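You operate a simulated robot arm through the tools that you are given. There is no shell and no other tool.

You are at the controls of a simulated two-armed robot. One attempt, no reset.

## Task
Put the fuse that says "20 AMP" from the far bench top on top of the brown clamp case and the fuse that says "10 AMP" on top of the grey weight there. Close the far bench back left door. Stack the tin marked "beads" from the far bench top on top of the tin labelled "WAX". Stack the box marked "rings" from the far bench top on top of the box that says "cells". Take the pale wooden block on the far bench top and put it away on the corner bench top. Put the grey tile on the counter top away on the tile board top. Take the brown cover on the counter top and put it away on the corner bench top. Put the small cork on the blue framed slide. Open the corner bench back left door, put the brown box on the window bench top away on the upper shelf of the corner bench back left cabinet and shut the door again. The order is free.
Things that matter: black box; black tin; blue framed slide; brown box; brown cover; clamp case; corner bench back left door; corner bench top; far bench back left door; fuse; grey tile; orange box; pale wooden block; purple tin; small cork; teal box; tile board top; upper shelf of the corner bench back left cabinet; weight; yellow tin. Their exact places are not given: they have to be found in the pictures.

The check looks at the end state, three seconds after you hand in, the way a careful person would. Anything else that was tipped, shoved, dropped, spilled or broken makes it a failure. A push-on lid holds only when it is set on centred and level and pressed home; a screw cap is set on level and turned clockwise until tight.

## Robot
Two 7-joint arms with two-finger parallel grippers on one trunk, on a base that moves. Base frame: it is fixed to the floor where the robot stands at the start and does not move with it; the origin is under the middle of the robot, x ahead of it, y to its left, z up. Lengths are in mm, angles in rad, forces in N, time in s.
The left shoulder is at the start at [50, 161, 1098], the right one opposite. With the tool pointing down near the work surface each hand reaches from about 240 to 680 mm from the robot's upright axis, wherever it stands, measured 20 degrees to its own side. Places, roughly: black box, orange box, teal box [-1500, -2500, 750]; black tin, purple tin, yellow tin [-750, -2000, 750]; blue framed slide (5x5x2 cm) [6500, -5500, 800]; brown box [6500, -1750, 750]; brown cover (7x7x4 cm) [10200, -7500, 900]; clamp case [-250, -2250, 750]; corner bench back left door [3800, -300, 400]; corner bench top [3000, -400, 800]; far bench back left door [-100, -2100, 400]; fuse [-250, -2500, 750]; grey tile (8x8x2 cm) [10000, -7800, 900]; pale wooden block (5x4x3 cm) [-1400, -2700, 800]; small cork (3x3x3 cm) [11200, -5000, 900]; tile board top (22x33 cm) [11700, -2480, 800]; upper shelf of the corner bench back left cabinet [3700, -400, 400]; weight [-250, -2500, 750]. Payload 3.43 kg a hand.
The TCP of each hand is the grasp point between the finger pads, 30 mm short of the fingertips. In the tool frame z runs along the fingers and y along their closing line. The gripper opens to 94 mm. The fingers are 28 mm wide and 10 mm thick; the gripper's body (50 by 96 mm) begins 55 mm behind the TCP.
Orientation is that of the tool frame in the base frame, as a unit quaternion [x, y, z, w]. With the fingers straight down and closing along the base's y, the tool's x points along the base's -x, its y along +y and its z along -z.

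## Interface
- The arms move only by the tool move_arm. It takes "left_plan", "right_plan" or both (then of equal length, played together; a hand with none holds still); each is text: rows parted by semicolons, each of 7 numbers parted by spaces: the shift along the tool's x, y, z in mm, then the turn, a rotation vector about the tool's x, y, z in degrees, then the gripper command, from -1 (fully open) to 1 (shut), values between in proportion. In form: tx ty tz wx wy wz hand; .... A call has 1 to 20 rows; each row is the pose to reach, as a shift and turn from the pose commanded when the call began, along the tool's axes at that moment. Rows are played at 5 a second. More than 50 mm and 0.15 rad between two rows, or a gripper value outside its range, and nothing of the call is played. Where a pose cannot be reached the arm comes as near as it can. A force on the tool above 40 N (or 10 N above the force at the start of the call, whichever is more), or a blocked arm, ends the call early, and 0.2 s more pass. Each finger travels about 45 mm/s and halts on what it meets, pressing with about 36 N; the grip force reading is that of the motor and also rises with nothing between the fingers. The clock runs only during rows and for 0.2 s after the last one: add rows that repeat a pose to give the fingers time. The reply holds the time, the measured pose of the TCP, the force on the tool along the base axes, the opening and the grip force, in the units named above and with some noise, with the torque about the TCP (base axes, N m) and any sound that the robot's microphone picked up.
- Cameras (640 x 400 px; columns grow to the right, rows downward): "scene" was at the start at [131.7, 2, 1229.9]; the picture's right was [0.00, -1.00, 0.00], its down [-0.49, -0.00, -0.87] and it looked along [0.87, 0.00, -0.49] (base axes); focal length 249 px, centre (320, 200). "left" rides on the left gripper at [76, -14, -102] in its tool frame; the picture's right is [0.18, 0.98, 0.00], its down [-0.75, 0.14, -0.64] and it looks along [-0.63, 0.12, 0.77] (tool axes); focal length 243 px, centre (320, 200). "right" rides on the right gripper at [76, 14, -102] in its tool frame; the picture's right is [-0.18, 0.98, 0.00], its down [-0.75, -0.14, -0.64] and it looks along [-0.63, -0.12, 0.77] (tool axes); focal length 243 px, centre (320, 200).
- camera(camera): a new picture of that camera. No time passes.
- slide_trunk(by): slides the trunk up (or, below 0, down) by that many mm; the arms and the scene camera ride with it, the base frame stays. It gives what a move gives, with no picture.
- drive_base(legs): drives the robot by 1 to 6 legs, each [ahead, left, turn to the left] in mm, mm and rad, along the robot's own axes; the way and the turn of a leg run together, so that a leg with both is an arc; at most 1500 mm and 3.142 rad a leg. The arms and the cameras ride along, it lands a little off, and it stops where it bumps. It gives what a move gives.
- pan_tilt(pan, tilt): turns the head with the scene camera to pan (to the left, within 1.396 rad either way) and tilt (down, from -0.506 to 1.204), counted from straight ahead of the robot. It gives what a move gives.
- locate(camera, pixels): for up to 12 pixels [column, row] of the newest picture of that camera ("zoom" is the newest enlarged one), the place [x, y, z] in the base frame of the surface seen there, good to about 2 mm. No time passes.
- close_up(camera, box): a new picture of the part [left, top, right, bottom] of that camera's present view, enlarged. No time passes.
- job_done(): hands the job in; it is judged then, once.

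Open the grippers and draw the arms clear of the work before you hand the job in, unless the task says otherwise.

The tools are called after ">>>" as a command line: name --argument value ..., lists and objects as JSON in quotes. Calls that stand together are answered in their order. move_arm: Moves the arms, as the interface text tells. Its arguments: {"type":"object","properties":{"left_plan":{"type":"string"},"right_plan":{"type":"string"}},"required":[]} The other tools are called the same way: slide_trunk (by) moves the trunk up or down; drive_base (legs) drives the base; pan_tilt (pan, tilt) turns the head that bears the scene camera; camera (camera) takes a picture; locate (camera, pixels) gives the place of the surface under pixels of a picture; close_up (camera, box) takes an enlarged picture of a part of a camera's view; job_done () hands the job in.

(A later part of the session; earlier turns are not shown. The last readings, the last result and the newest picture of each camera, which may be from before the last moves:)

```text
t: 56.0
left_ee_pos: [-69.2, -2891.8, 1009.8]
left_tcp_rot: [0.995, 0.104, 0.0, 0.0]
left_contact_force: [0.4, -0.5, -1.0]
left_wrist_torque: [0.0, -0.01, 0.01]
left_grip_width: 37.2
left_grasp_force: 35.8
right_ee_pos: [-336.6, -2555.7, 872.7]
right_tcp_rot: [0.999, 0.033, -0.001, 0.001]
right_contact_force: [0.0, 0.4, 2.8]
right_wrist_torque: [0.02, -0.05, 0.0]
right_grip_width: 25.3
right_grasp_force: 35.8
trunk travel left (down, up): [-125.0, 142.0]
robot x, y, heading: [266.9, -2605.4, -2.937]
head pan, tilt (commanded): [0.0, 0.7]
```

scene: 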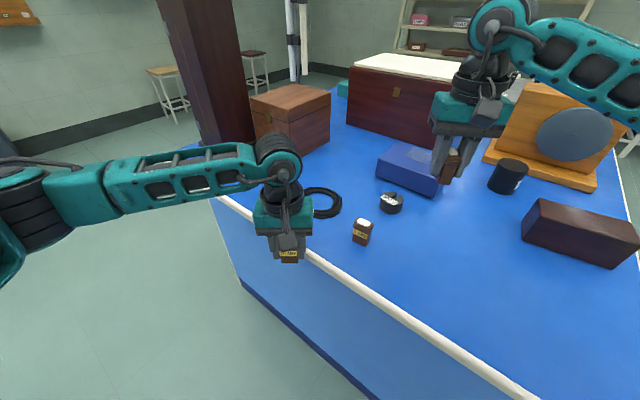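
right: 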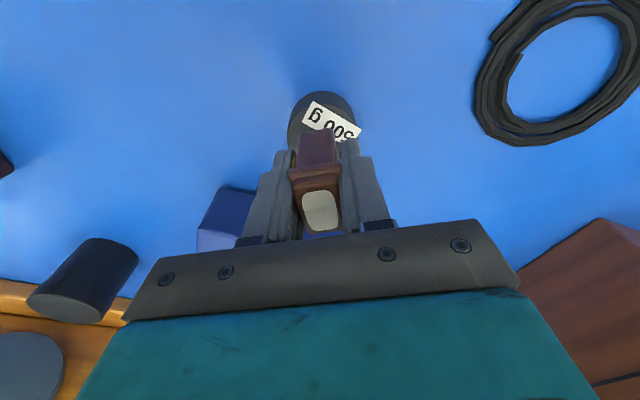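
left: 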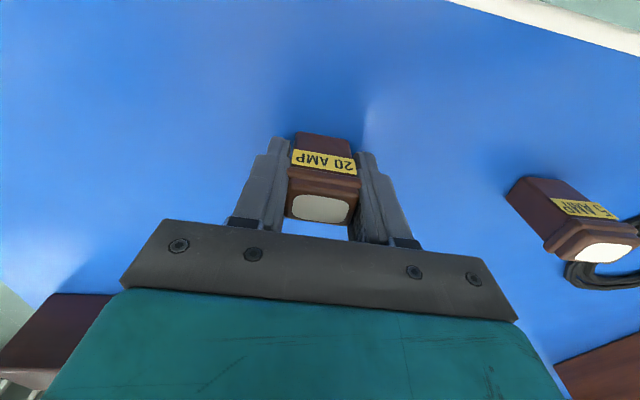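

Contact of 2.8 N is felt, so the fuse sits on the weight. I open and retreat straight up.

>>> move_arm --right_plan "0 0 2 0 0 0 0.35; 0 0 2 0 0 0 0.1; 0 0 2 0 0 0 -0.2; 0 0 2 0 0 0 -0.2; 0 0 -20 0 0 0 -0.2; 0 0 -60 0 0 0 -0.2; 0 0 -100 0 0 0 -0.2; 0 0 -140 0 0 0 -0.2"

>>> close_up --camera "scene" --box '[300, 130, 460, 230]'

>>> camera --camera "right"

```text
t: 57.8
left_ee_pos: [-69.8, -2890.5, 1009.5]
left_tcp_rot: [0.995, 0.104, 0.0, 0.0]
left_contact_force: [0.0, -0.1, -0.7]
left_wrist_torque: [-0.01, 0.0, 0.01]
left_grip_width: 37.3
left_grasp_force: 36.4
right_ee_pos: [-336.3, -2555.8, 1011.1]
right_tcp_rot: [0.999, 0.034, 0.0, 0.001]
right_contact_force: [-1.2, -1.0, -0.3]
right_wrist_torque: [0.02, 0.0, 0.04]
right_grip_width: 56.2
right_grasp_force: 0.0
trunk travel left (down, up): [-125.0, 142.0]
robot x, y, heading: [269.4, -2605.5, -2.935]
head pan, tilt (commanded): [0.0, 0.7]
```

```text
4.00 times, centred on (380, 180) of scene
```

zoom: 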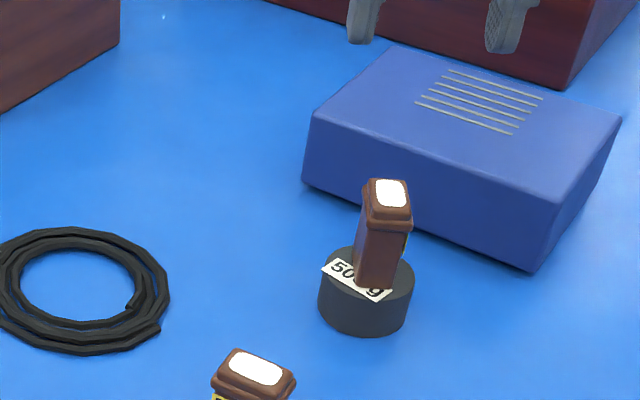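

```text
taken
```

right: 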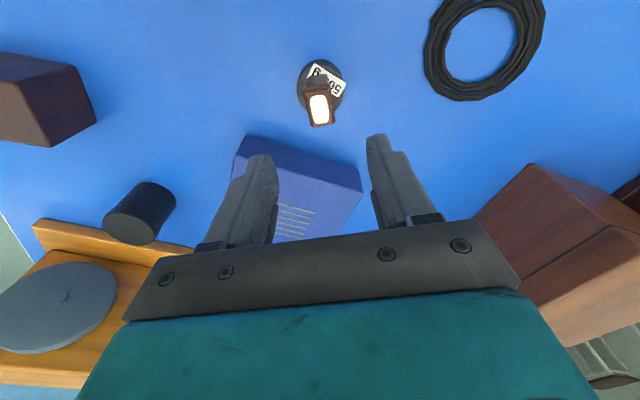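

The 10 AMP fuse stands on the weight. I retract the right hand before turning to leave the aisle.

>>> move_arm --right_plan "45 0 -10 0 0 0 -0.2; 90 0 -20 0 0 0 0.3; 135 -10 -30 0 0 0 0.8; 180 -20 -40 0 0 0 1; 200 -30 -40 0 0 0 1; 200 -30 -40 0 0 0 1"

```text
t: 59.2
left_ee_pos: [-69.9, -2890.6, 1009.6]
left_tcp_rot: [0.994, 0.105, 0.0, 0.0]
left_contact_force: [-0.1, 0.4, -0.9]
left_wrist_torque: [0.03, 0.03, 0.01]
left_grip_width: 37.2
left_grasp_force: 36.0
right_ee_pos: [-140.2, -2511.3, 1051.6]
right_tcp_rot: [0.999, 0.034, 0.0, 0.001]
right_contact_force: [0.0, -0.2, -0.1]
right_wrist_torque: [-0.01, 0.0, -0.02]
right_grip_width: 0.0
right_grasp_force: 33.4
trunk travel left (down, up): [-125.0, 142.0]
robot x, y, heading: [270.7, -2606.5, -2.93]
head pan, tilt (commanded): [0.0, 0.7]
```

I turn to face the bench front direction, back out of the aisle, and slide right.

>>> drive_base --legs '[[0, 0, 0.9], [-900, 0, 0], [0, -460, 0]]'

>>> pan_tilt --pan -0.2 --tilt 0.8

>>> camera --camera "scene"

```text
t: 70.4
left_ee_pos: [272.7, -2033.9, 1009.0]
left_tcp_rot: [0.85, 0.526, 0.0, -0.001]
left_contact_force: [-0.5, -0.5, -0.5]
left_wrist_torque: [0.01, -0.02, -0.03]
left_grip_width: 37.3
left_grasp_force: 36.0
right_ee_pos: [-67.8, -1853.2, 1052.3]
right_tcp_rot: [0.885, 0.465, 0.0, 0.0]
right_contact_force: [0.2, -0.6, -0.4]
right_wrist_torque: [-0.02, 0.0, -0.01]
right_grip_width: 0.0
right_grasp_force: 32.8
trunk travel left (down, up): [-125.0, 142.0]
robot x, y, heading: [259.3, -1590.1, -2.033]
head pan, tilt (commanded): [0.0, 0.7]
```

```text
t: 71.2
left_ee_pos: [273.3, -2033.7, 1009.2]
left_tcp_rot: [0.851, 0.526, 0.001, 0.0]
left_contact_force: [-0.2, -0.6, -0.6]
left_wrist_torque: [-0.01, 0.01, -0.03]
left_grip_width: 37.3
left_grasp_force: 36.4
right_ee_pos: [-67.9, -1852.1, 1053.4]
right_tcp_rot: [0.885, 0.465, 0.001, 0.0]
right_contact_force: [-0.3, -0.5, 0.3]
right_wrist_torque: [0.02, -0.01, -0.02]
right_grip_width: 0.2
right_grasp_force: 32.9
trunk travel left (down, up): [-125.0, 142.0]
robot x, y, heading: [260.1, -1589.2, -2.032]
head pan, tilt (commanded): [-0.201, 0.799]
```

```text
taken
```

scene: 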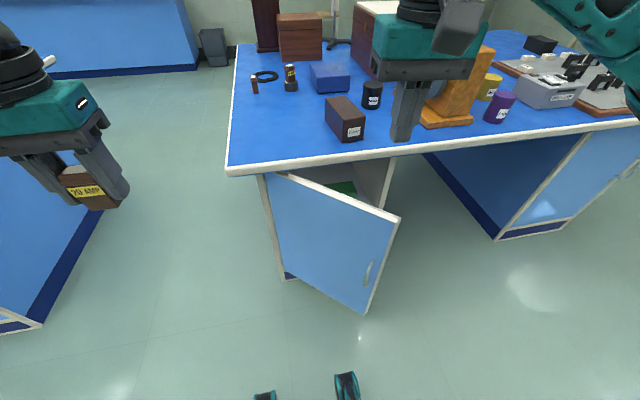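

Now I see the open door's outer face. I locate its corners, handle, and the bench's front edge and cabinet frame.

>>> locate --camera "scene" --pixels '[[270, 178], [394, 217], [364, 310], [287, 278], [369, 268], [380, 230], [320, 200], [390, 180], [382, 205], [300, 165], [345, 165], [264, 395]]'

>>> close_up --camera "scene" --box '[220, 130, 460, 320]'

```text
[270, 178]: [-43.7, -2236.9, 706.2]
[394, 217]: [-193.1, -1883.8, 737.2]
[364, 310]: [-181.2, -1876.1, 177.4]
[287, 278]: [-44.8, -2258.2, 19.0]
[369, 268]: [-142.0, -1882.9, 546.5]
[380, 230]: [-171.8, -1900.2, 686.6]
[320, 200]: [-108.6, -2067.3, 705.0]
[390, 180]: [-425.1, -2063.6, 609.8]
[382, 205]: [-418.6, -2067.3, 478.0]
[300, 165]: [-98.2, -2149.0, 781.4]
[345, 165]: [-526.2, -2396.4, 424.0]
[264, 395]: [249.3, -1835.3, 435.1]
```

```text
2.11 times, centred on (340, 225) of scene
```

zoom: 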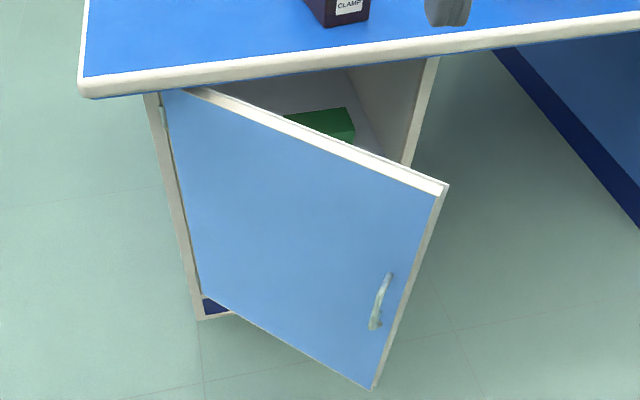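

The door is hinged at left (u≈-13), opened about 41°, and closes under the bench top's overhang, so I must push it with the fingers tilted forward. I drive a little closer and lower the trunk.

>>> drive_base --legs '[[150, -40, 0]]'

>>> slide_trunk --by -100

```text
t: 72.6
left_ee_pos: [168.9, -2150.5, 1010.3]
left_tcp_rot: [0.85, 0.527, 0.0, -0.001]
left_contact_force: [-0.2, 0.2, -0.5]
left_wrist_torque: [0.03, -0.04, 0.02]
left_grip_width: 37.3
left_grasp_force: 36.0
right_ee_pos: [-171.0, -1969.8, 1052.3]
right_tcp_rot: [0.885, 0.465, 0.0, 0.001]
right_contact_force: [0.4, -0.2, 0.3]
right_wrist_torque: [0.02, -0.01, -0.02]
right_grip_width: 0.2
right_grasp_force: 33.1
trunk travel left (down, up): [-125.0, 142.0]
robot x, y, heading: [156.3, -1703.6, -2.032]
head pan, tilt (commanded): [-0.201, 0.799]
```

```text
t: 73.9
left_ee_pos: [170.0, -2148.4, 909.7]
left_tcp_rot: [0.85, 0.526, 0.0, -0.001]
left_contact_force: [0.3, 0.1, 0.2]
left_wrist_torque: [0.0, -0.05, 0.02]
left_grip_width: 37.3
left_grasp_force: 36.0
right_ee_pos: [-172.1, -1971.2, 952.0]
right_tcp_rot: [0.885, 0.466, 0.001, 0.0]
right_contact_force: [0.8, -0.5, -0.3]
right_wrist_torque: [-0.05, -0.01, -0.01]
right_grip_width: 0.0
right_grasp_force: 33.2
trunk travel left (down, up): [-25.0, 242.0]
robot x, y, heading: [157.0, -1705.8, -2.032]
head pan, tilt (commanded): [-0.201, 0.799]
```

I retract the right hand in front of the door's outer face and straighten its yaw.

>>> move_arm --right_plan "40 4 0 0 0 -4 1; 80 8 0 0 0 -8 1; 92 9 0 0 0 -8.2 1; 92 9 0 0 0 -8.2 1"

```text
t: 74.9
left_ee_pos: [169.5, -2149.0, 909.7]
left_tcp_rot: [0.85, 0.527, 0.0, 0.0]
left_contact_force: [0.1, 0.6, -0.4]
left_wrist_torque: [0.0, -0.01, 0.01]
left_grip_width: 37.1
left_grasp_force: 37.0
right_ee_pos: [-111.0, -1899.8, 952.3]
right_tcp_rot: [0.849, 0.528, -0.001, -0.001]
right_contact_force: [-0.2, 0.7, 1.3]
right_wrist_torque: [-0.01, 0.01, -0.01]
right_grip_width: 0.1
right_grasp_force: 33.2
trunk travel left (down, up): [-25.0, 242.0]
robot x, y, heading: [155.3, -1705.1, -2.032]
head pan, tilt (commanded): [-0.201, 0.799]
```

Hand is in front of the outer face (about 69 mm off). I lower it while tilting the closed fingers forward by 45°.

>>> move_arm --right_plan "-3 3 30 0 -6 0 1; -6 6 66 0 -12 0 1; -9 9 102 0 -18 0 1; -12 12 138 0 -24 0 1; -15 15 174 0 -30 0 1; -18 18 210 0 -36 0 1; -21 21 246 0 -42 0 1; -23 24 282 0 -45 0 1; -23.5 27 318 0 -45 0 1; -23.5 27 332 0 -45 0 1; -23.5 27 332 0 -45 0 1"

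>>> camera --camera "scene"

```text
t: 77.3
left_ee_pos: [169.7, -2150.0, 910.1]
left_tcp_rot: [0.85, 0.527, 0.001, 0.0]
left_contact_force: [0.0, 0.2, -0.2]
left_wrist_torque: [-0.01, -0.02, 0.0]
left_grip_width: 37.2
left_grasp_force: 36.8
right_ee_pos: [-78.5, -1947.2, 637.7]
right_tcp_rot: [0.786, 0.487, -0.326, 0.2]
right_contact_force: [-0.3, -0.7, -0.2]
right_wrist_torque: [-0.04, 0.01, 0.04]
right_grip_width: 0.0
right_grasp_force: 32.9
right hand out of reach, approached as far as the arm can: row 3, 4, 5, 6, 8, 9, 10, 11
trunk travel left (down, up): [-25.0, 242.0]
robot x, y, heading: [160.1, -1706.1, -2.032]
head pan, tilt (commanded): [-0.201, 0.799]
```

```text
taken
```

scene: 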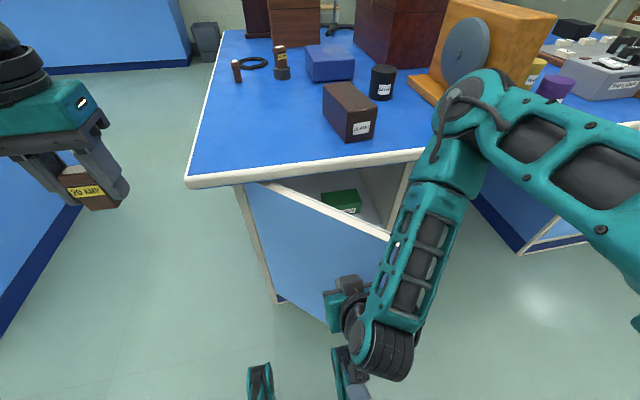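

The tilted hand is 65 mm in front of the door. I push along the closing arc, first about a third of the way.

>>> move_arm --right_plan "-7.1 -18 7.1 0 0 0 1; -14.1 -36 14.1 0 0 0 1; -20.5 -52 20.5 0 0 0 1; -26 -59 26 0 0 0 1; -31.8 -66 31.8 0 0 0 1; -38 -73 38 0 0 0 1; -43.8 -79 43.8 0 0 0 1; -49 -85 49 0 0 0 1; -55.1 -91 55.1 0 0 0 1; -55.1 -91 55.1 0 0 0 1"

>>> camera --camera "scene"

```text
t: 79.5
left_ee_pos: [170.9, -2152.0, 910.2]
left_tcp_rot: [0.85, 0.527, 0.0, 0.0]
left_contact_force: [0.0, 0.7, -0.3]
left_wrist_torque: [0.03, -0.07, 0.01]
left_grip_width: 37.3
left_grasp_force: 35.9
right_ee_pos: [-165.8, -2012.9, 668.0]
right_tcp_rot: [0.788, 0.487, -0.324, 0.195]
right_contact_force: [0.1, -0.3, 0.5]
right_wrist_torque: [0.01, 0.01, -0.01]
right_grip_width: 0.0
right_grasp_force: 32.8
right hand out of reach, approached as far as the arm can: row 1, 2, 3, 4, 5, 6, 7, 8, 9, 10
trunk travel left (down, up): [-25.0, 242.0]
robot x, y, heading: [160.3, -1706.6, -2.031]
head pan, tilt (commanded): [-0.201, 0.799]
```

```text
taken
```

scene: 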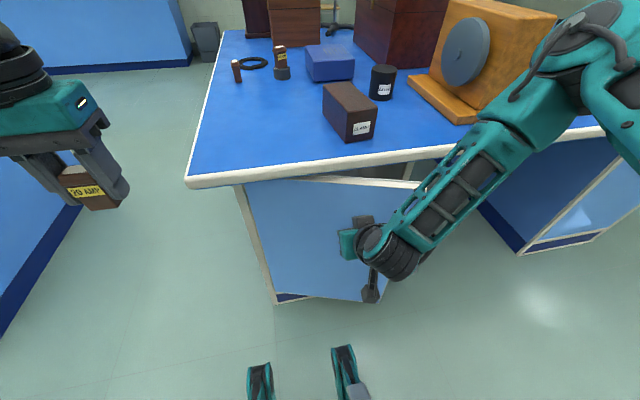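

The door has moved most of the way. Before continuing I check the forearm's distance from the wooden machine and the bench edge.

>>> locate --camera "scene" --pixels '[[510, 120], [550, 90], [575, 40], [470, 170], [430, 200], [440, 80], [410, 183], [300, 178], [545, 40], [620, 100]]'

```text
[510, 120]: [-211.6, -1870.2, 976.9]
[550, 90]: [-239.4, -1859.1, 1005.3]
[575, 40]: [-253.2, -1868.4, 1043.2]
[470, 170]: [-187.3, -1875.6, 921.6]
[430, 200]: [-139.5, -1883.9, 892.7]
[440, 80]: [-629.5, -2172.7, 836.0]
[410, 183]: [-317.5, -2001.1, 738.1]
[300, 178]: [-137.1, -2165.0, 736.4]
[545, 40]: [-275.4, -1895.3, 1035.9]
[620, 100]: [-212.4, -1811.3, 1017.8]
```

Forearm is clear. Door is now about 14° open; I keep pushing forward in small steps.

>>> move_arm --right_plan "-10 -5 10 0 0 0 1; -20 -10 20 0 0 0 1; -30 -15 30 0 0 0 1; -40 -20 40 0 0 0 1; -50 -25 50 0 0 0 1; -50 -25 50 0 0 0 1"

>>> camera --camera "scene"

```text
t: 80.9
left_ee_pos: [170.5, -2150.1, 909.2]
left_tcp_rot: [0.85, 0.526, 0.0, 0.0]
left_contact_force: [0.4, 0.9, -1.3]
left_wrist_torque: [0.03, -0.02, 0.02]
left_grip_width: 36.9
left_grasp_force: 35.7
right_ee_pos: [-221.6, -2064.5, 667.9]
right_tcp_rot: [0.784, 0.488, -0.325, 0.203]
right_contact_force: [0.5, -0.4, 0.1]
right_wrist_torque: [0.02, 0.0, 0.0]
right_grip_width: 0.0
right_grasp_force: 33.2
right hand out of reach, approached as far as the arm can: row 1
trunk travel left (down, up): [-25.0, 242.0]
robot x, y, heading: [158.3, -1705.2, -2.035]
head pan, tilt (commanded): [-0.201, 0.799]
```

```text
taken
```

scene: 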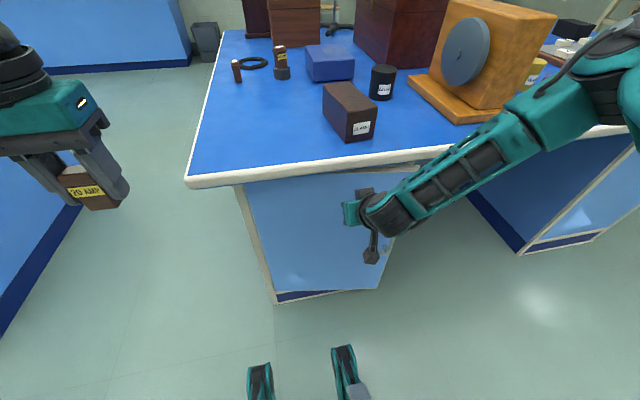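

Tip is at v≈2, door ~13° open. I continue forward while lowering 30 mm to keep the wrist clear of the bench edge, watching force.

>>> move_arm --right_plan "5 -4 15 0 0 0 1; 2 -8 26 0 0 0 1; -5 -12 34 0 0 0 1; -12 -16 42 0 0 0 1; -17 -18 47 0 0 0 1; -22 -20 52 0 0 0 1; -22 -20 52 0 0 0 1"

>>> camera --camera "scene"

```text
t: 82.5
left_ee_pos: [169.9, -2150.8, 910.0]
left_tcp_rot: [0.85, 0.526, 0.0, 0.0]
left_contact_force: [-0.2, 1.1, -0.4]
left_wrist_torque: [-0.02, -0.03, 0.06]
left_grip_width: 37.4
left_grasp_force: 35.9
right_ee_pos: [-262.1, -2102.0, 645.5]
right_tcp_rot: [0.785, 0.487, -0.325, 0.202]
right_contact_force: [-0.1, 0.1, 0.6]
right_wrist_torque: [-0.01, -0.03, 0.05]
right_grip_width: 0.0
right_grasp_force: 33.1
right hand out of reach, approached as far as the arm can: row 2
trunk travel left (down, up): [-25.0, 242.0]
robot x, y, heading: [156.9, -1707.0, -2.033]
head pan, tilt (commanded): [-0.201, 0.799]
```

```text
taken
```

scene: 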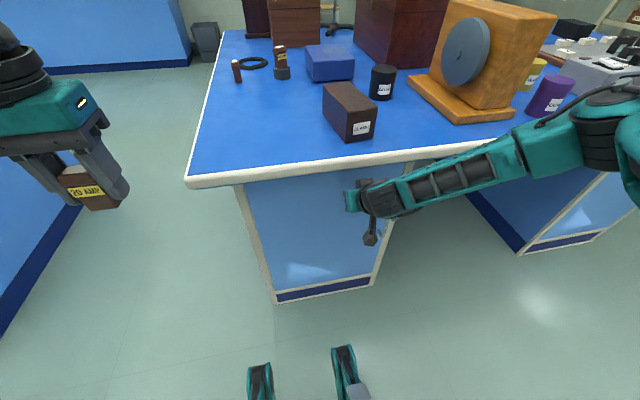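

The door looks nearly flush. I press a further few mm until I feel the stop.

>>> move_arm --right_plan "-2.5 0 2.5 0 0 0 1; -5 0 5 0 0 0 1; -7.5 0 7.5 0 0 0 1; -10 0 10 0 0 0 1; -10 0 10 0 0 0 1"

>>> close_up --camera "scene" --box '[200, 130, 460, 310]'

```text
t: 83.7
left_ee_pos: [171.3, -2149.1, 910.4]
left_tcp_rot: [0.85, 0.527, -0.002, 0.0]
left_contact_force: [0.0, 0.0, -1.0]
left_wrist_torque: [0.03, 0.0, 0.01]
left_grip_width: 37.4
left_grasp_force: 36.1
right_ee_pos: [-265.9, -2112.9, 645.4]
right_tcp_rot: [0.785, 0.489, -0.322, 0.201]
right_contact_force: [13.7, 30.2, 7.7]
right_wrist_torque: [0.11, -0.11, -0.02]
right_grip_width: 0.0
right_grasp_force: 33.1
trunk travel left (down, up): [-25.0, 242.0]
robot x, y, heading: [158.0, -1703.2, -2.034]
head pan, tilt (commanded): [-0.201, 0.799]
```

```text
2.22 times, centred on (330, 220) of scene
```

zoom: 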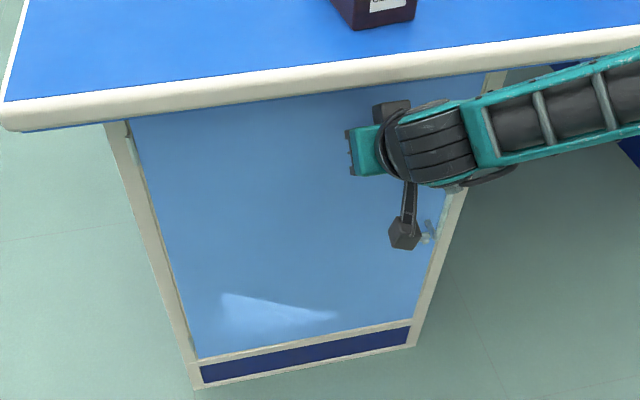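

The door met its stop (33 N) and is flush. I withdraw the hand straight back.

>>> move_arm --right_plan "12 5 -12 0 0 0 1; 30 8 -30 0 0 0 1; 50 10 -55 0 0 0 1; 65 10 -90 0 0 0 1; 80 10 -125 0 0 0 1"

>>> camera --camera "scene"

```text
t: 84.9
left_ee_pos: [170.1, -2150.2, 909.8]
left_tcp_rot: [0.85, 0.526, 0.0, 0.0]
left_contact_force: [-0.2, -0.1, -0.5]
left_wrist_torque: [-0.02, -0.01, -0.03]
left_grip_width: 37.1
left_grasp_force: 35.6
right_ee_pos: [-186.3, -2006.1, 693.8]
right_tcp_rot: [0.787, 0.487, -0.323, 0.197]
right_contact_force: [0.0, 0.9, 0.2]
right_wrist_torque: [-0.04, -0.01, -0.01]
right_grip_width: 0.2
right_grasp_force: 32.7
right hand out of reach, approached as far as the arm can: row 3, 4, 5
trunk travel left (down, up): [-25.0, 242.0]
robot x, y, heading: [158.1, -1707.8, -2.034]
head pan, tilt (commanded): [-0.201, 0.799]
```

```text
taken
```

scene: 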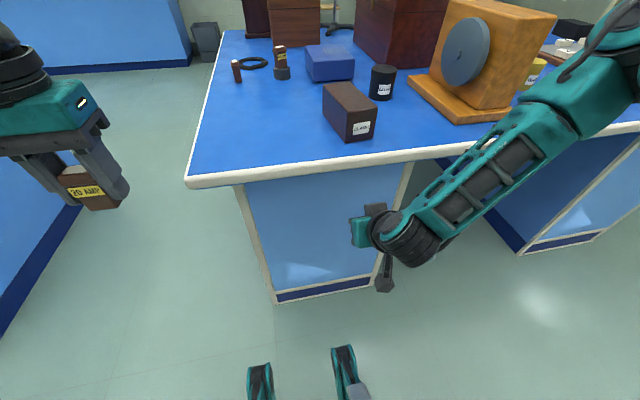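

Door stays shut. I raise the trunk again, which lifts both hands.

>>> slide_trunk --by 100

```text
t: 86.2
left_ee_pos: [169.5, -2150.7, 1009.6]
left_tcp_rot: [0.85, 0.527, 0.0, -0.001]
left_contact_force: [0.1, -0.1, -0.9]
left_wrist_torque: [0.0, 0.02, -0.01]
left_grip_width: 36.9
left_grasp_force: 36.4
right_ee_pos: [-185.7, -2006.5, 794.0]
right_tcp_rot: [0.787, 0.488, -0.323, 0.197]
right_contact_force: [0.1, 0.3, -0.2]
right_wrist_torque: [0.0, -0.02, -0.04]
right_grip_width: 0.2
right_grasp_force: 33.0
trunk travel left (down, up): [-125.0, 142.0]
robot x, y, heading: [158.9, -1704.7, -2.033]
head pan, tilt (commanded): [-0.201, 0.799]
```

I straighten the right tool to vertical while raising it.

>>> move_arm --right_plan "-25 0 -25 0 0 0 1; -50 0 -50 0 7 0 1; -75 0 -75 0 14 0 1; -100 0 -100 0 21 0 1; -125 0 -125 0 28 0 1; -150 0 -150 0 36 0 1; -175 0 -175 0 44 0 1; -185 0 -185 0 44 0 1; -185 0 -185 0 44 0 -0.5"

>>> camera --camera "scene"

```text
t: 88.2
left_ee_pos: [169.3, -2150.1, 1010.2]
left_tcp_rot: [0.85, 0.527, 0.0, 0.0]
left_contact_force: [0.2, 0.6, 0.5]
left_wrist_torque: [0.01, 0.01, 0.01]
left_grip_width: 37.1
left_grasp_force: 35.9
right_ee_pos: [-186.8, -2007.7, 1056.2]
right_tcp_rot: [0.851, 0.525, -0.004, 0.0]
right_contact_force: [0.6, 0.0, 0.8]
right_wrist_torque: [0.01, -0.01, -0.03]
right_grip_width: 32.4
right_grasp_force: 0.0
trunk travel left (down, up): [-125.0, 142.0]
robot x, y, heading: [157.1, -1702.4, -2.036]
head pan, tilt (commanded): [-0.201, 0.799]
```

```text
taken
```

scene: 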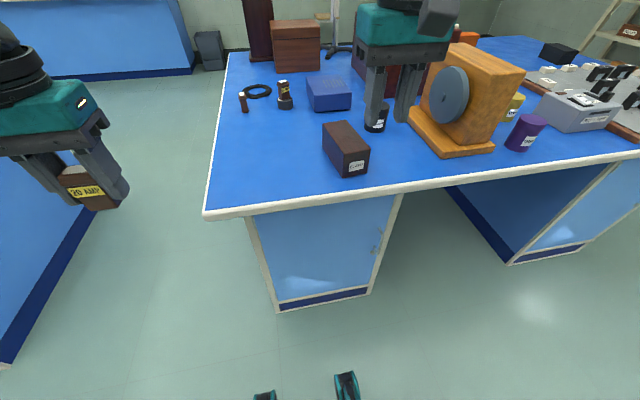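

Door is closed. Next the 20 AMP fuse goes on the clamp case; I measure the wooden machine's height before sliding right.

>>> locate --camera "scene" --pixels '[[490, 60], [515, 75], [455, 48], [450, 150], [425, 115], [495, 150], [345, 140], [330, 127], [355, 150], [525, 125], [510, 105], [380, 115]]'

```text
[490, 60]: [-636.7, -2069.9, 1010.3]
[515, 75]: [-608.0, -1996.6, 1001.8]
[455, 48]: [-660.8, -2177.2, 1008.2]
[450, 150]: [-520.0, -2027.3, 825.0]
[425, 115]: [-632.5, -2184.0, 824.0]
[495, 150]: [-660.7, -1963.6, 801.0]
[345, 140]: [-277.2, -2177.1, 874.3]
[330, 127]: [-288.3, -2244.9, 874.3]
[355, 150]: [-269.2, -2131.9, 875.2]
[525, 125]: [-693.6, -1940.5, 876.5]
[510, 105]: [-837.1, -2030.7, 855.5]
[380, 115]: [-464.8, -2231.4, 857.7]
```

The machine is 1010 mm high. I raise and retract the right hand so it clears it.

>>> move_arm --right_plan "30 0 -30 0 0 0 -0.5; 60 0 -60 0 0 0 -0.5; 90 0 -90 0 0 0 -0.5; 120 0 -110 0 0 0 -0.5; 120 0 -110 0 0 0 -1"

```text
t: 89.4
left_ee_pos: [169.4, -2150.0, 1009.2]
left_tcp_rot: [0.85, 0.527, -0.001, 0.0]
left_contact_force: [0.1, -0.4, -0.7]
left_wrist_torque: [-0.01, 0.0, 0.04]
left_grip_width: 37.1
left_grasp_force: 36.1
right_ee_pos: [-131.2, -1900.9, 1164.7]
right_tcp_rot: [0.851, 0.526, -0.004, 0.0]
right_contact_force: [-0.4, -0.2, 0.3]
right_wrist_torque: [-0.02, 0.02, 0.03]
right_grip_width: 94.0
right_grasp_force: 0.0
trunk travel left (down, up): [-125.0, 142.0]
robot x, y, heading: [156.1, -1708.5, -2.036]
head pan, tilt (commanded): [-0.201, 0.799]
```

Now I drive right and forward to bring the clamp case into the left hand's range.

>>> drive_base --legs '[[0, -340, 0], [150, 0, 0]]'

>>> pan_tilt --pan 0.1 --tilt 0.8

>>> camera --camera "scene"

```text
t: 94.0
left_ee_pos: [-200.7, -2132.7, 1009.5]
left_tcp_rot: [0.85, 0.527, 0.0, 0.0]
left_contact_force: [-0.8, -0.4, 0.1]
left_wrist_torque: [0.01, -0.01, 0.0]
left_grip_width: 37.1
left_grasp_force: 36.1
right_ee_pos: [-503.2, -1882.5, 1163.9]
right_tcp_rot: [0.851, 0.525, -0.005, 0.0]
right_contact_force: [-1.3, -0.6, -0.2]
right_wrist_torque: [0.02, 0.02, -0.02]
right_grip_width: 93.9
right_grasp_force: 0.1
trunk travel left (down, up): [-125.0, 142.0]
robot x, y, heading: [-213.0, -1686.4, -2.032]
head pan, tilt (commanded): [-0.201, 0.799]
```

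```text
t: 94.8
left_ee_pos: [-201.2, -2132.3, 1009.3]
left_tcp_rot: [0.85, 0.526, 0.0, 0.0]
left_contact_force: [0.1, -0.2, -0.7]
left_wrist_torque: [-0.01, 0.02, -0.01]
left_grip_width: 37.3
left_grasp_force: 35.9
right_ee_pos: [-502.8, -1883.4, 1164.8]
right_tcp_rot: [0.852, 0.524, -0.005, 0.0]
right_contact_force: [0.2, 0.2, 0.3]
right_wrist_torque: [-0.04, -0.03, -0.01]
right_grip_width: 93.8
right_grasp_force: 0.0
trunk travel left (down, up): [-125.0, 142.0]
robot x, y, heading: [-213.6, -1687.3, -2.032]
head pan, tilt (commanded): [0.099, 0.799]
```

```text
taken
```

scene: 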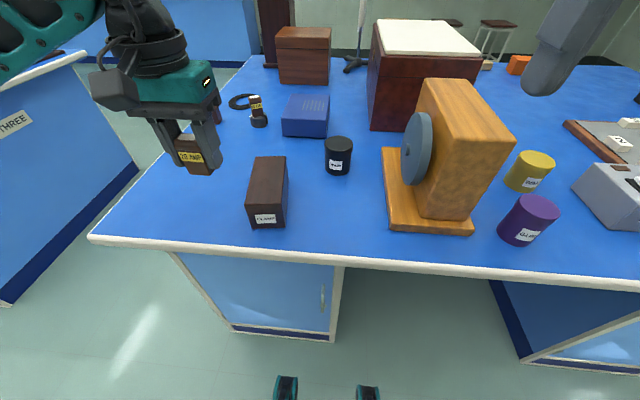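

I verify the clamp case top in this view.

>>> locate --camera "scene" --pixels '[[259, 159], [285, 159], [284, 212], [250, 211], [268, 185], [190, 145], [336, 143], [327, 145], [347, 145], [337, 170]]'

```text
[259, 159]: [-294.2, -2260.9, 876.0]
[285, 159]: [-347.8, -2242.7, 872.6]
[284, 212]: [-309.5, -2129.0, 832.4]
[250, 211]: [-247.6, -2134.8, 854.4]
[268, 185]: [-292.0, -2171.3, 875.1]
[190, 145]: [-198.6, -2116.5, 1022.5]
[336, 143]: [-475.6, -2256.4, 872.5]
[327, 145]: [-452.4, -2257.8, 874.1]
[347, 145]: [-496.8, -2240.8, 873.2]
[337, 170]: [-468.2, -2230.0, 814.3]
```

Clamp top centre is about (-290,-2197,874.5). I move the left hand over it and lower to 10 mm above contact.

>>> move_arm --left_plan "-32 -17 0 0 0 0 1; -65 -34 0 0 0 0 1; -97.5 -50.6 0 0 0 0 1; -97.5 -50.6 42 0 0 0 1; -97.5 -50.6 82 0 0 0 1; -97.5 -50.6 84 0 0 0 1; -97.5 -50.6 84 0 0 0 1"

>>> camera --camera "left"

>>> close_up --camera "scene" --box '[180, 110, 360, 235]'

```text
t: 96.3
left_ee_pos: [-290.2, -2196.9, 926.9]
left_tcp_rot: [0.85, 0.527, 0.001, 0.0]
left_contact_force: [-0.2, 0.3, -0.8]
left_wrist_torque: [0.01, 0.0, -0.02]
left_grip_width: 37.3
left_grasp_force: 35.8
right_ee_pos: [-502.8, -1882.6, 1164.2]
right_tcp_rot: [0.851, 0.525, -0.005, -0.001]
right_contact_force: [0.5, 0.2, -0.2]
right_wrist_torque: [0.02, 0.02, -0.02]
right_grip_width: 93.9
right_grasp_force: 0.1
trunk travel left (down, up): [-125.0, 142.0]
robot x, y, heading: [-210.1, -1687.8, -2.034]
head pan, tilt (commanded): [0.099, 0.799]
```

```text
taken
```

left: 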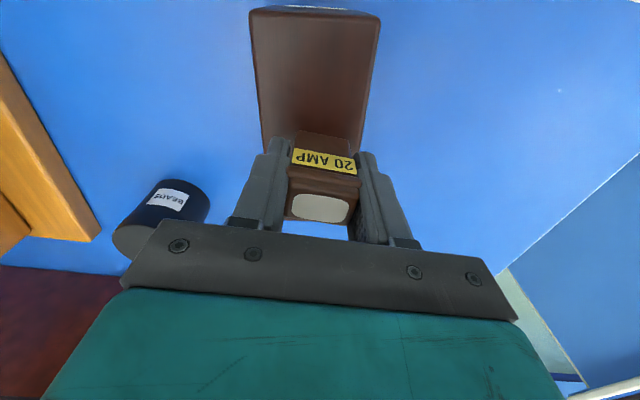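

```text
3.20 times, centred on (270, 172) of scene
```

zoom: 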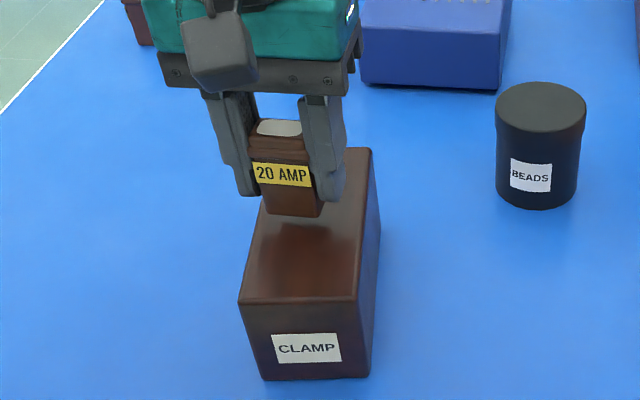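

The fuse hangs over the middle of the case. I lower in fine steps until contact.

>>> move_arm --left_plan "0 0 6 0 0 0 1; 0 0 9 0 0 0 1; 0 0 10.5 0 0 0 1; 0 0 11.5 0 0 0 1; 0 0 12.2 0 0 0 1; 0 0 12.2 0 0 0 1"

```text
t: 97.8
left_ee_pos: [-289.0, -2197.5, 914.5]
left_tcp_rot: [0.851, 0.526, -0.002, 0.001]
left_contact_force: [1.8, 0.8, 8.9]
left_wrist_torque: [0.06, -0.05, -0.02]
left_grip_width: 37.4
left_grasp_force: 36.0
right_ee_pos: [-501.3, -1883.4, 1164.2]
right_tcp_rot: [0.851, 0.525, -0.006, 0.0]
right_contact_force: [0.2, 0.1, 0.9]
right_wrist_torque: [-0.03, -0.02, 0.02]
right_grip_width: 93.9
right_grasp_force: 0.0
trunk travel left (down, up): [-125.0, 142.0]
robot x, y, heading: [-216.3, -1689.5, -2.029]
head pan, tilt (commanded): [0.099, 0.799]
```

Contact at 8.9 N. I ease up 0.5 mm, open and withdraw upward.

>>> move_arm --left_plan "0 0 -0.6 0 0 0 1; 0 0 -0.6 0 0 0 0.1; 0 0 -0.6 0 0 0 -0.1; 0 0 -0.6 0 0 0 -0.3; 0 0 -0.6 0 0 0 -0.3; 0 0 -30 0 0 0 -0.3; 0 0 -70 0 0 0 -0.3; 0 0 -110 0 0 0 -0.5"

>>> close_up --camera "scene" --box '[180, 110, 360, 235]'

>>> camera --camera "left"

```text
t: 99.5
left_ee_pos: [-289.0, -2196.5, 1023.8]
left_tcp_rot: [0.851, 0.526, 0.001, 0.0]
left_contact_force: [0.5, 0.1, 0.4]
left_wrist_torque: [0.01, -0.01, 0.02]
left_grip_width: 70.4
left_grasp_force: 0.0
right_ee_pos: [-502.7, -1881.7, 1164.8]
right_tcp_rot: [0.851, 0.526, -0.006, 0.001]
right_contact_force: [0.3, -0.1, 0.2]
right_wrist_torque: [-0.01, -0.01, 0.03]
right_grip_width: 93.8
right_grasp_force: 0.0
trunk travel left (down, up): [-125.0, 142.0]
robot x, y, heading: [-209.6, -1686.5, -2.033]
head pan, tilt (commanded): [0.099, 0.799]
```

```text
3.20 times, centred on (270, 172) of scene
```

zoom: 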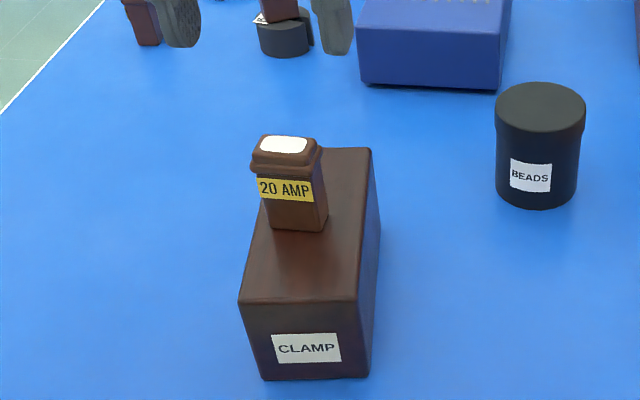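

```text
taken
```

left: 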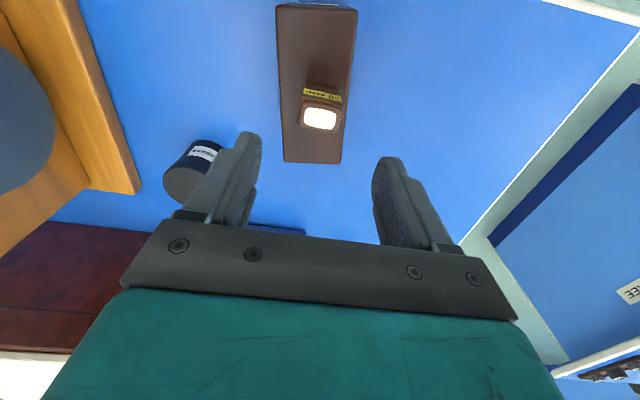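

The 20 AMP fuse stands on the clamp case. I shift right 60 and ahead 30 so the BEADS tin is better placed for the left hand, with the left hand still high.

>>> drive_base --legs '[[30, -60, 0]]'

>>> camera --camera "scene"

```text
t: 100.8
left_ee_pos: [-356.8, -2197.3, 1023.0]
left_tcp_rot: [0.85, 0.526, 0.001, 0.0]
left_contact_force: [-0.3, 0.3, -0.7]
left_wrist_torque: [0.0, 0.04, 0.0]
left_grip_width: 70.5
left_grasp_force: 0.1
right_ee_pos: [-568.9, -1881.5, 1164.5]
right_tcp_rot: [0.851, 0.525, -0.005, 0.0]
right_contact_force: [-0.9, 0.0, 0.1]
right_wrist_torque: [0.05, -0.02, 0.01]
right_grip_width: 93.9
right_grasp_force: 0.0
trunk travel left (down, up): [-125.0, 142.0]
robot x, y, heading: [-280.4, -1690.4, -2.033]
head pan, tilt (commanded): [0.099, 0.799]
```

```text
taken
```

scene: 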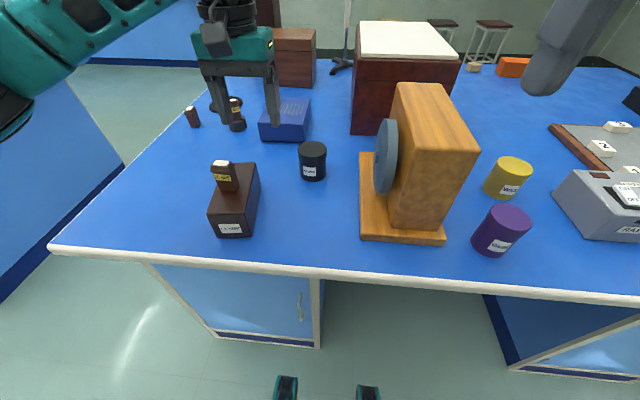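

I bring the left hand over the BEADS tin at hover height, fully open.

>>> move_arm --left_plan "-33 -27 0 0 0 0 -1; -66 -55 0 0 0 0 -1; -99 -82.7 0 0 0 0 -1; -99 -82.7 40 0 0 0 -1; -99 -82.7 73 0 0 0 -1; -99 -82.7 73 0 0 0 -1"

>>> camera --camera "left"

>>> camera --camera "scene"

```text
t: 102.2
left_ee_pos: [-473.8, -2249.9, 949.7]
left_tcp_rot: [0.85, 0.526, 0.0, 0.001]
left_contact_force: [0.4, 0.0, -0.2]
left_wrist_torque: [-0.01, 0.02, 0.01]
left_grip_width: 94.0
left_grasp_force: 0.1
right_ee_pos: [-568.0, -1882.3, 1164.6]
right_tcp_rot: [0.851, 0.525, -0.005, 0.001]
right_contact_force: [0.4, 0.6, -0.4]
right_wrist_torque: [0.04, -0.01, 0.0]
right_grip_width: 94.0
right_grasp_force: 0.0
trunk travel left (down, up): [-125.0, 142.0]
robot x, y, heading: [-277.6, -1690.1, -2.034]
head pan, tilt (commanded): [0.099, 0.799]
```

```text
taken
```

left: 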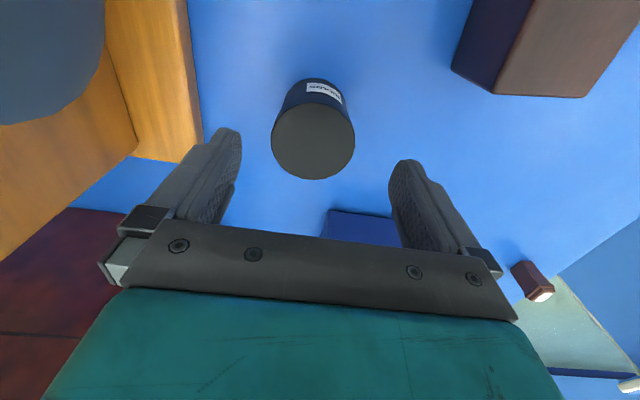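

```text
taken
```

scene: 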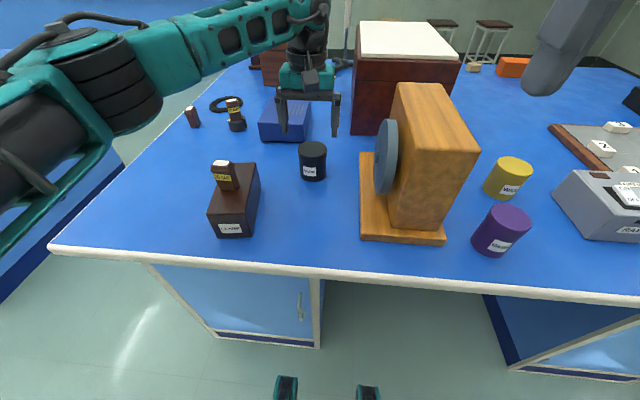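

The tin's lid shows as a disc around (313,141). I locate its rim for centring.

>>> locate --camera "left" --pixels '[[275, 141], [351, 140], [313, 175], [313, 110], [313, 141], [600, 20], [130, 130], [195, 140]]'

```text
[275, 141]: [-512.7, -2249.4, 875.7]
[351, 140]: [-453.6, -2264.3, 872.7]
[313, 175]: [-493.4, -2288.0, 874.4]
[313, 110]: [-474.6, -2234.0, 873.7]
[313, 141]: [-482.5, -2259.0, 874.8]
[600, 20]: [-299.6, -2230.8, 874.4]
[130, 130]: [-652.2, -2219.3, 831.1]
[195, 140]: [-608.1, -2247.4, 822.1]
```

Tin centre is (-483,-2259), about 62 mm across. I centre, descend to z≈840 and grip.

>>> move_arm --left_plan "-12.2 -4.2 10 0 0 0 -1; -12.2 -4.2 50 0 0 0 -1; -12.2 -4.2 90 0 0 0 -1; -12.2 -4.2 109 0 0 0 -1; -12.2 -4.2 109 0 0 0 -0.4; -12.2 -4.2 109 0 0 0 0.2; -12.2 -4.2 109 0 0 0 1; -12.2 -4.2 109 0 0 0 1; -12.2 -4.2 109 0 0 0 1"

>>> camera --camera "left"

>>> camera --camera "scene"

```text
t: 104.2
left_ee_pos: [-481.9, -2257.6, 840.5]
left_tcp_rot: [0.851, 0.526, -0.001, 0.0]
left_contact_force: [0.1, -0.3, 0.6]
left_wrist_torque: [-0.01, 0.01, 0.0]
left_grip_width: 68.1
left_grasp_force: 35.8
right_ee_pos: [-568.1, -1883.3, 1164.6]
right_tcp_rot: [0.851, 0.525, -0.005, 0.0]
right_contact_force: [0.6, -0.9, 0.5]
right_wrist_torque: [0.0, -0.02, 0.04]
right_grip_width: 94.1
right_grasp_force: 0.1
trunk travel left (down, up): [-125.0, 142.0]
robot x, y, heading: [-278.7, -1684.5, -2.036]
head pan, tilt (commanded): [0.099, 0.799]
```

```text
taken
```

left: 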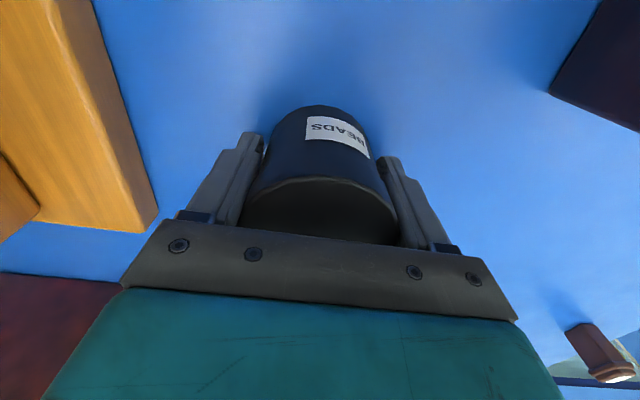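

```text
taken
```

scene: 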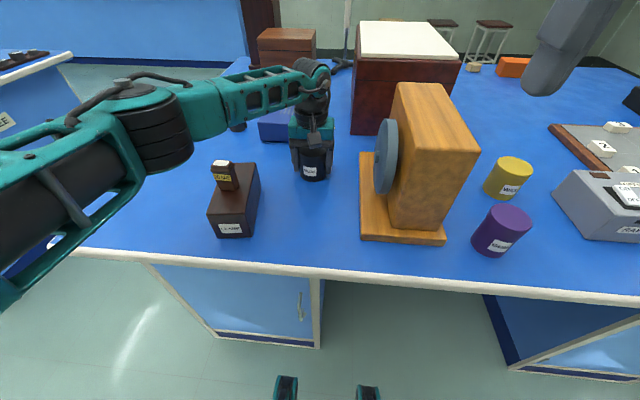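

BEADS tin is gripped at 68 mm. I lift it well above the machine's height and measure the WAX tin.

>>> move_arm --left_plan "0 0 -20 0 0 0 1; 0 0 -60 0 0 0 1; 0 0 -105 0 0 0 1; 0 0 -150 0 0 0 1; 0 0 -195 0 0 0 1; 0 0 -240 0 0 0 1; 0 0 -285 0 0 0 1; 0 0 -300 0 0 0 1"

>>> locate --camera "scene" --pixels '[[498, 164], [530, 168], [515, 158], [513, 175], [514, 167], [507, 190], [505, 215], [490, 210], [520, 212], [488, 250]]'

>>> camera --camera "scene"

```text
t: 106.0
left_ee_pos: [-471.4, -2247.0, 1129.7]
left_tcp_rot: [0.851, 0.525, -0.001, 0.001]
left_contact_force: [0.4, 0.6, -0.9]
left_wrist_torque: [0.01, -0.02, 0.0]
left_grip_width: 68.2
left_grasp_force: 35.9
left hand out of reach, approached as far as the arm can: row 7, 8
right_ee_pos: [-569.5, -1882.7, 1163.9]
right_tcp_rot: [0.851, 0.525, -0.006, 0.001]
right_contact_force: [0.1, -0.4, -0.2]
right_wrist_torque: [-0.04, -0.01, 0.0]
right_grip_width: 93.9
right_grasp_force: 0.0
trunk travel left (down, up): [-125.0, 142.0]
robot x, y, heading: [-276.9, -1685.8, -2.037]
head pan, tilt (commanded): [0.099, 0.799]
```

```text
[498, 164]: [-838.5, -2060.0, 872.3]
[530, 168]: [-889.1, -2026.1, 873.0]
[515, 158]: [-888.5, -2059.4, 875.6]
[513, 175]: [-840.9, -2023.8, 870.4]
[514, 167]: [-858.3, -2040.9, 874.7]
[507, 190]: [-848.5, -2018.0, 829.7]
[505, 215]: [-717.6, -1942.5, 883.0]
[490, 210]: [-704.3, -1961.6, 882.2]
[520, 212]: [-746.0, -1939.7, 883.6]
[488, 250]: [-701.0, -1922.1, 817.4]
```

```text
taken
```

scene: 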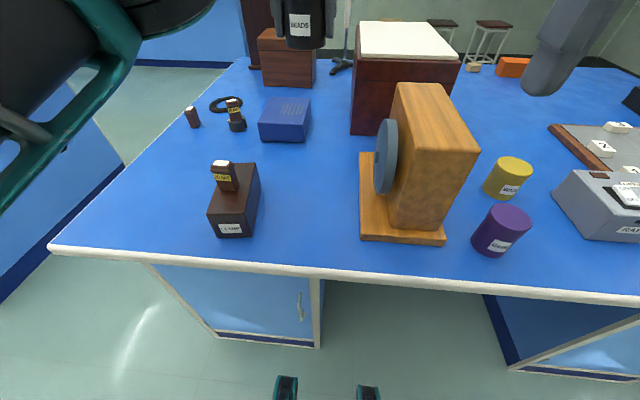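

WAX tin's top centre is (-864,-2042,874). I check the tall white-topped box height before driving right with the tin.

>>> locate --camera "scene" --pixels '[[405, 40], [356, 55], [455, 55], [355, 130], [370, 28], [430, 60]]'

```text
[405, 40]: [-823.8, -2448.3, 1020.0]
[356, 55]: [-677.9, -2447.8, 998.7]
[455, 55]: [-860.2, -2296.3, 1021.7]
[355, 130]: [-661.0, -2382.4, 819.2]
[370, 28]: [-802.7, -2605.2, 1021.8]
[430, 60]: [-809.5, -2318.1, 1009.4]
```

All clear at tin bottom height ~1089. I drive right.

>>> drive_base --legs '[[0, -465, 0]]'

>>> pan_tilt --pan 0.2 --tilt 0.8

>>> camera --camera "scene"

```text
t: 110.6
left_ee_pos: [-892.2, -2037.6, 1128.8]
left_tcp_rot: [0.852, 0.524, 0.0, 0.0]
left_contact_force: [-0.7, 0.0, -2.5]
left_wrist_torque: [0.0, -0.01, -0.01]
left_grip_width: 68.2
left_grasp_force: 36.1
right_ee_pos: [-987.9, -1672.1, 1164.1]
right_tcp_rot: [0.852, 0.523, -0.005, 0.001]
right_contact_force: [0.4, 0.1, 0.2]
right_wrist_torque: [0.03, 0.0, -0.01]
right_grip_width: 94.0
right_grasp_force: 0.0
trunk travel left (down, up): [-125.0, 142.0]
robot x, y, heading: [-696.9, -1479.3, -2.036]
head pan, tilt (commanded): [0.099, 0.799]
```

```text
t: 111.2
left_ee_pos: [-891.9, -2037.6, 1128.9]
left_tcp_rot: [0.851, 0.525, 0.0, -0.001]
left_contact_force: [0.3, 0.4, -1.9]
left_wrist_torque: [-0.02, -0.02, -0.03]
left_grip_width: 68.2
left_grasp_force: 36.0
right_ee_pos: [-985.7, -1672.6, 1165.2]
right_tcp_rot: [0.852, 0.523, -0.005, 0.0]
right_contact_force: [0.5, 0.4, 0.0]
right_wrist_torque: [0.0, 0.01, 0.0]
right_grip_width: 94.1
right_grasp_force: 0.1
trunk travel left (down, up): [-125.0, 142.0]
robot x, y, heading: [-695.9, -1479.3, -2.036]
head pan, tilt (commanded): [0.201, 0.799]
```

```text
taken
```

scene: 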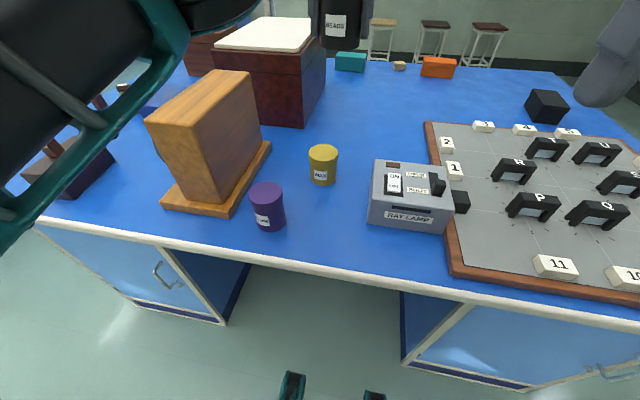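

I refine the WAX tin's centre from this nearer view.

>>> locate --camera "scene" --pixels '[[309, 152], [337, 152], [323, 145], [323, 160], [323, 152], [322, 180], [265, 193], [240, 180], [382, 175]]'

>>> close_up --camera "scene" --box '[240, 120, 400, 220]'

```text
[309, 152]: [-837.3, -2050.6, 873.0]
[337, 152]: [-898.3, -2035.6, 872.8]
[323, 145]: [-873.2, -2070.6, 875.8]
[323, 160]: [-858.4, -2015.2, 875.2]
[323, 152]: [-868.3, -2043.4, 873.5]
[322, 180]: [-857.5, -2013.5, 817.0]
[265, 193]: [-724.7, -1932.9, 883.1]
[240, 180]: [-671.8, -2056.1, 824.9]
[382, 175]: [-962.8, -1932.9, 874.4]
```

```text
4.00 times, centred on (320, 170) of scene
```

zoom: 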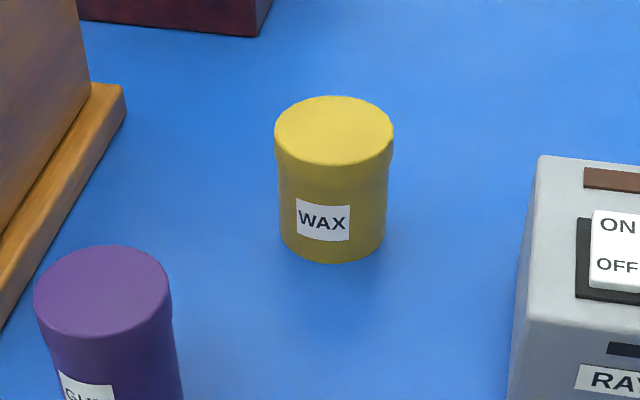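

WAX centre is (-867,-2043,874). I align the BEADS tin over it and come down to about 15 mm above.

>>> move_arm --left_plan "7 25 0 0 0 0 1; 7 25 45 0 0 0 1; 7 25 90 0 0 0 1; 7 25 135 0 0 0 1; 7 25 175 0 0 0 1; 7 25 198 0 0 0 1; 7 25 198 0 0 0 1"

>>> camera --camera "left"

>>> close_up --camera "scene" --box '[240, 80, 400, 200]'

```text
t: 112.8
left_ee_pos: [-864.3, -2041.7, 931.0]
left_tcp_rot: [0.852, 0.524, 0.0, 0.0]
left_contact_force: [-0.1, -0.4, -1.8]
left_wrist_torque: [0.03, 0.01, 0.05]
left_grip_width: 68.3
left_grasp_force: 36.0
left hand out of reach, approached as far as the arm can: row 1
right_ee_pos: [-986.7, -1672.0, 1164.1]
right_tcp_rot: [0.852, 0.524, -0.006, 0.0]
right_contact_force: [0.9, 0.7, -0.5]
right_wrist_torque: [0.01, 0.01, -0.01]
right_grip_width: 93.7
right_grasp_force: 0.1
trunk travel left (down, up): [-125.0, 142.0]
robot x, y, heading: [-699.4, -1477.6, -2.039]
head pan, tilt (commanded): [0.201, 0.799]
```

```text
taken
```

left: 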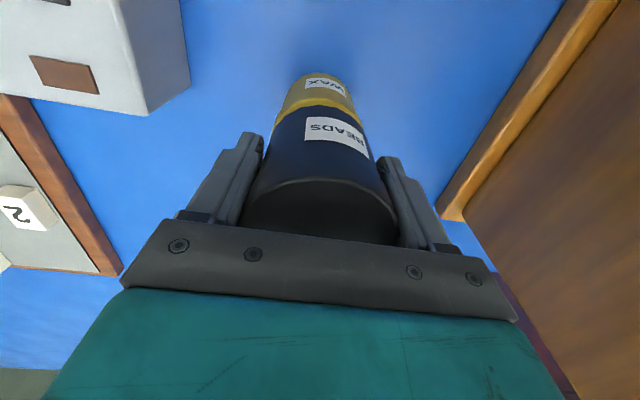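

```text
3.33 times, centred on (320, 140) of scene
```

zoom: 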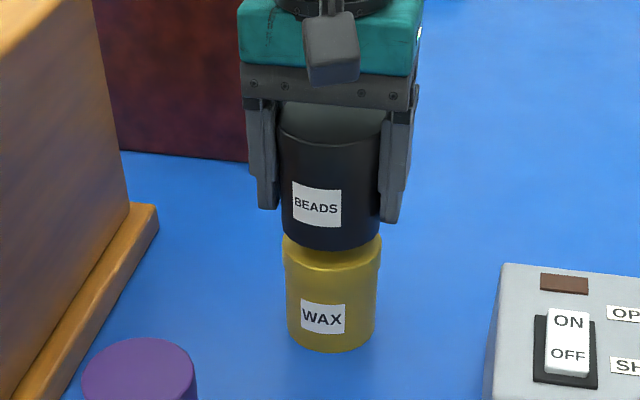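

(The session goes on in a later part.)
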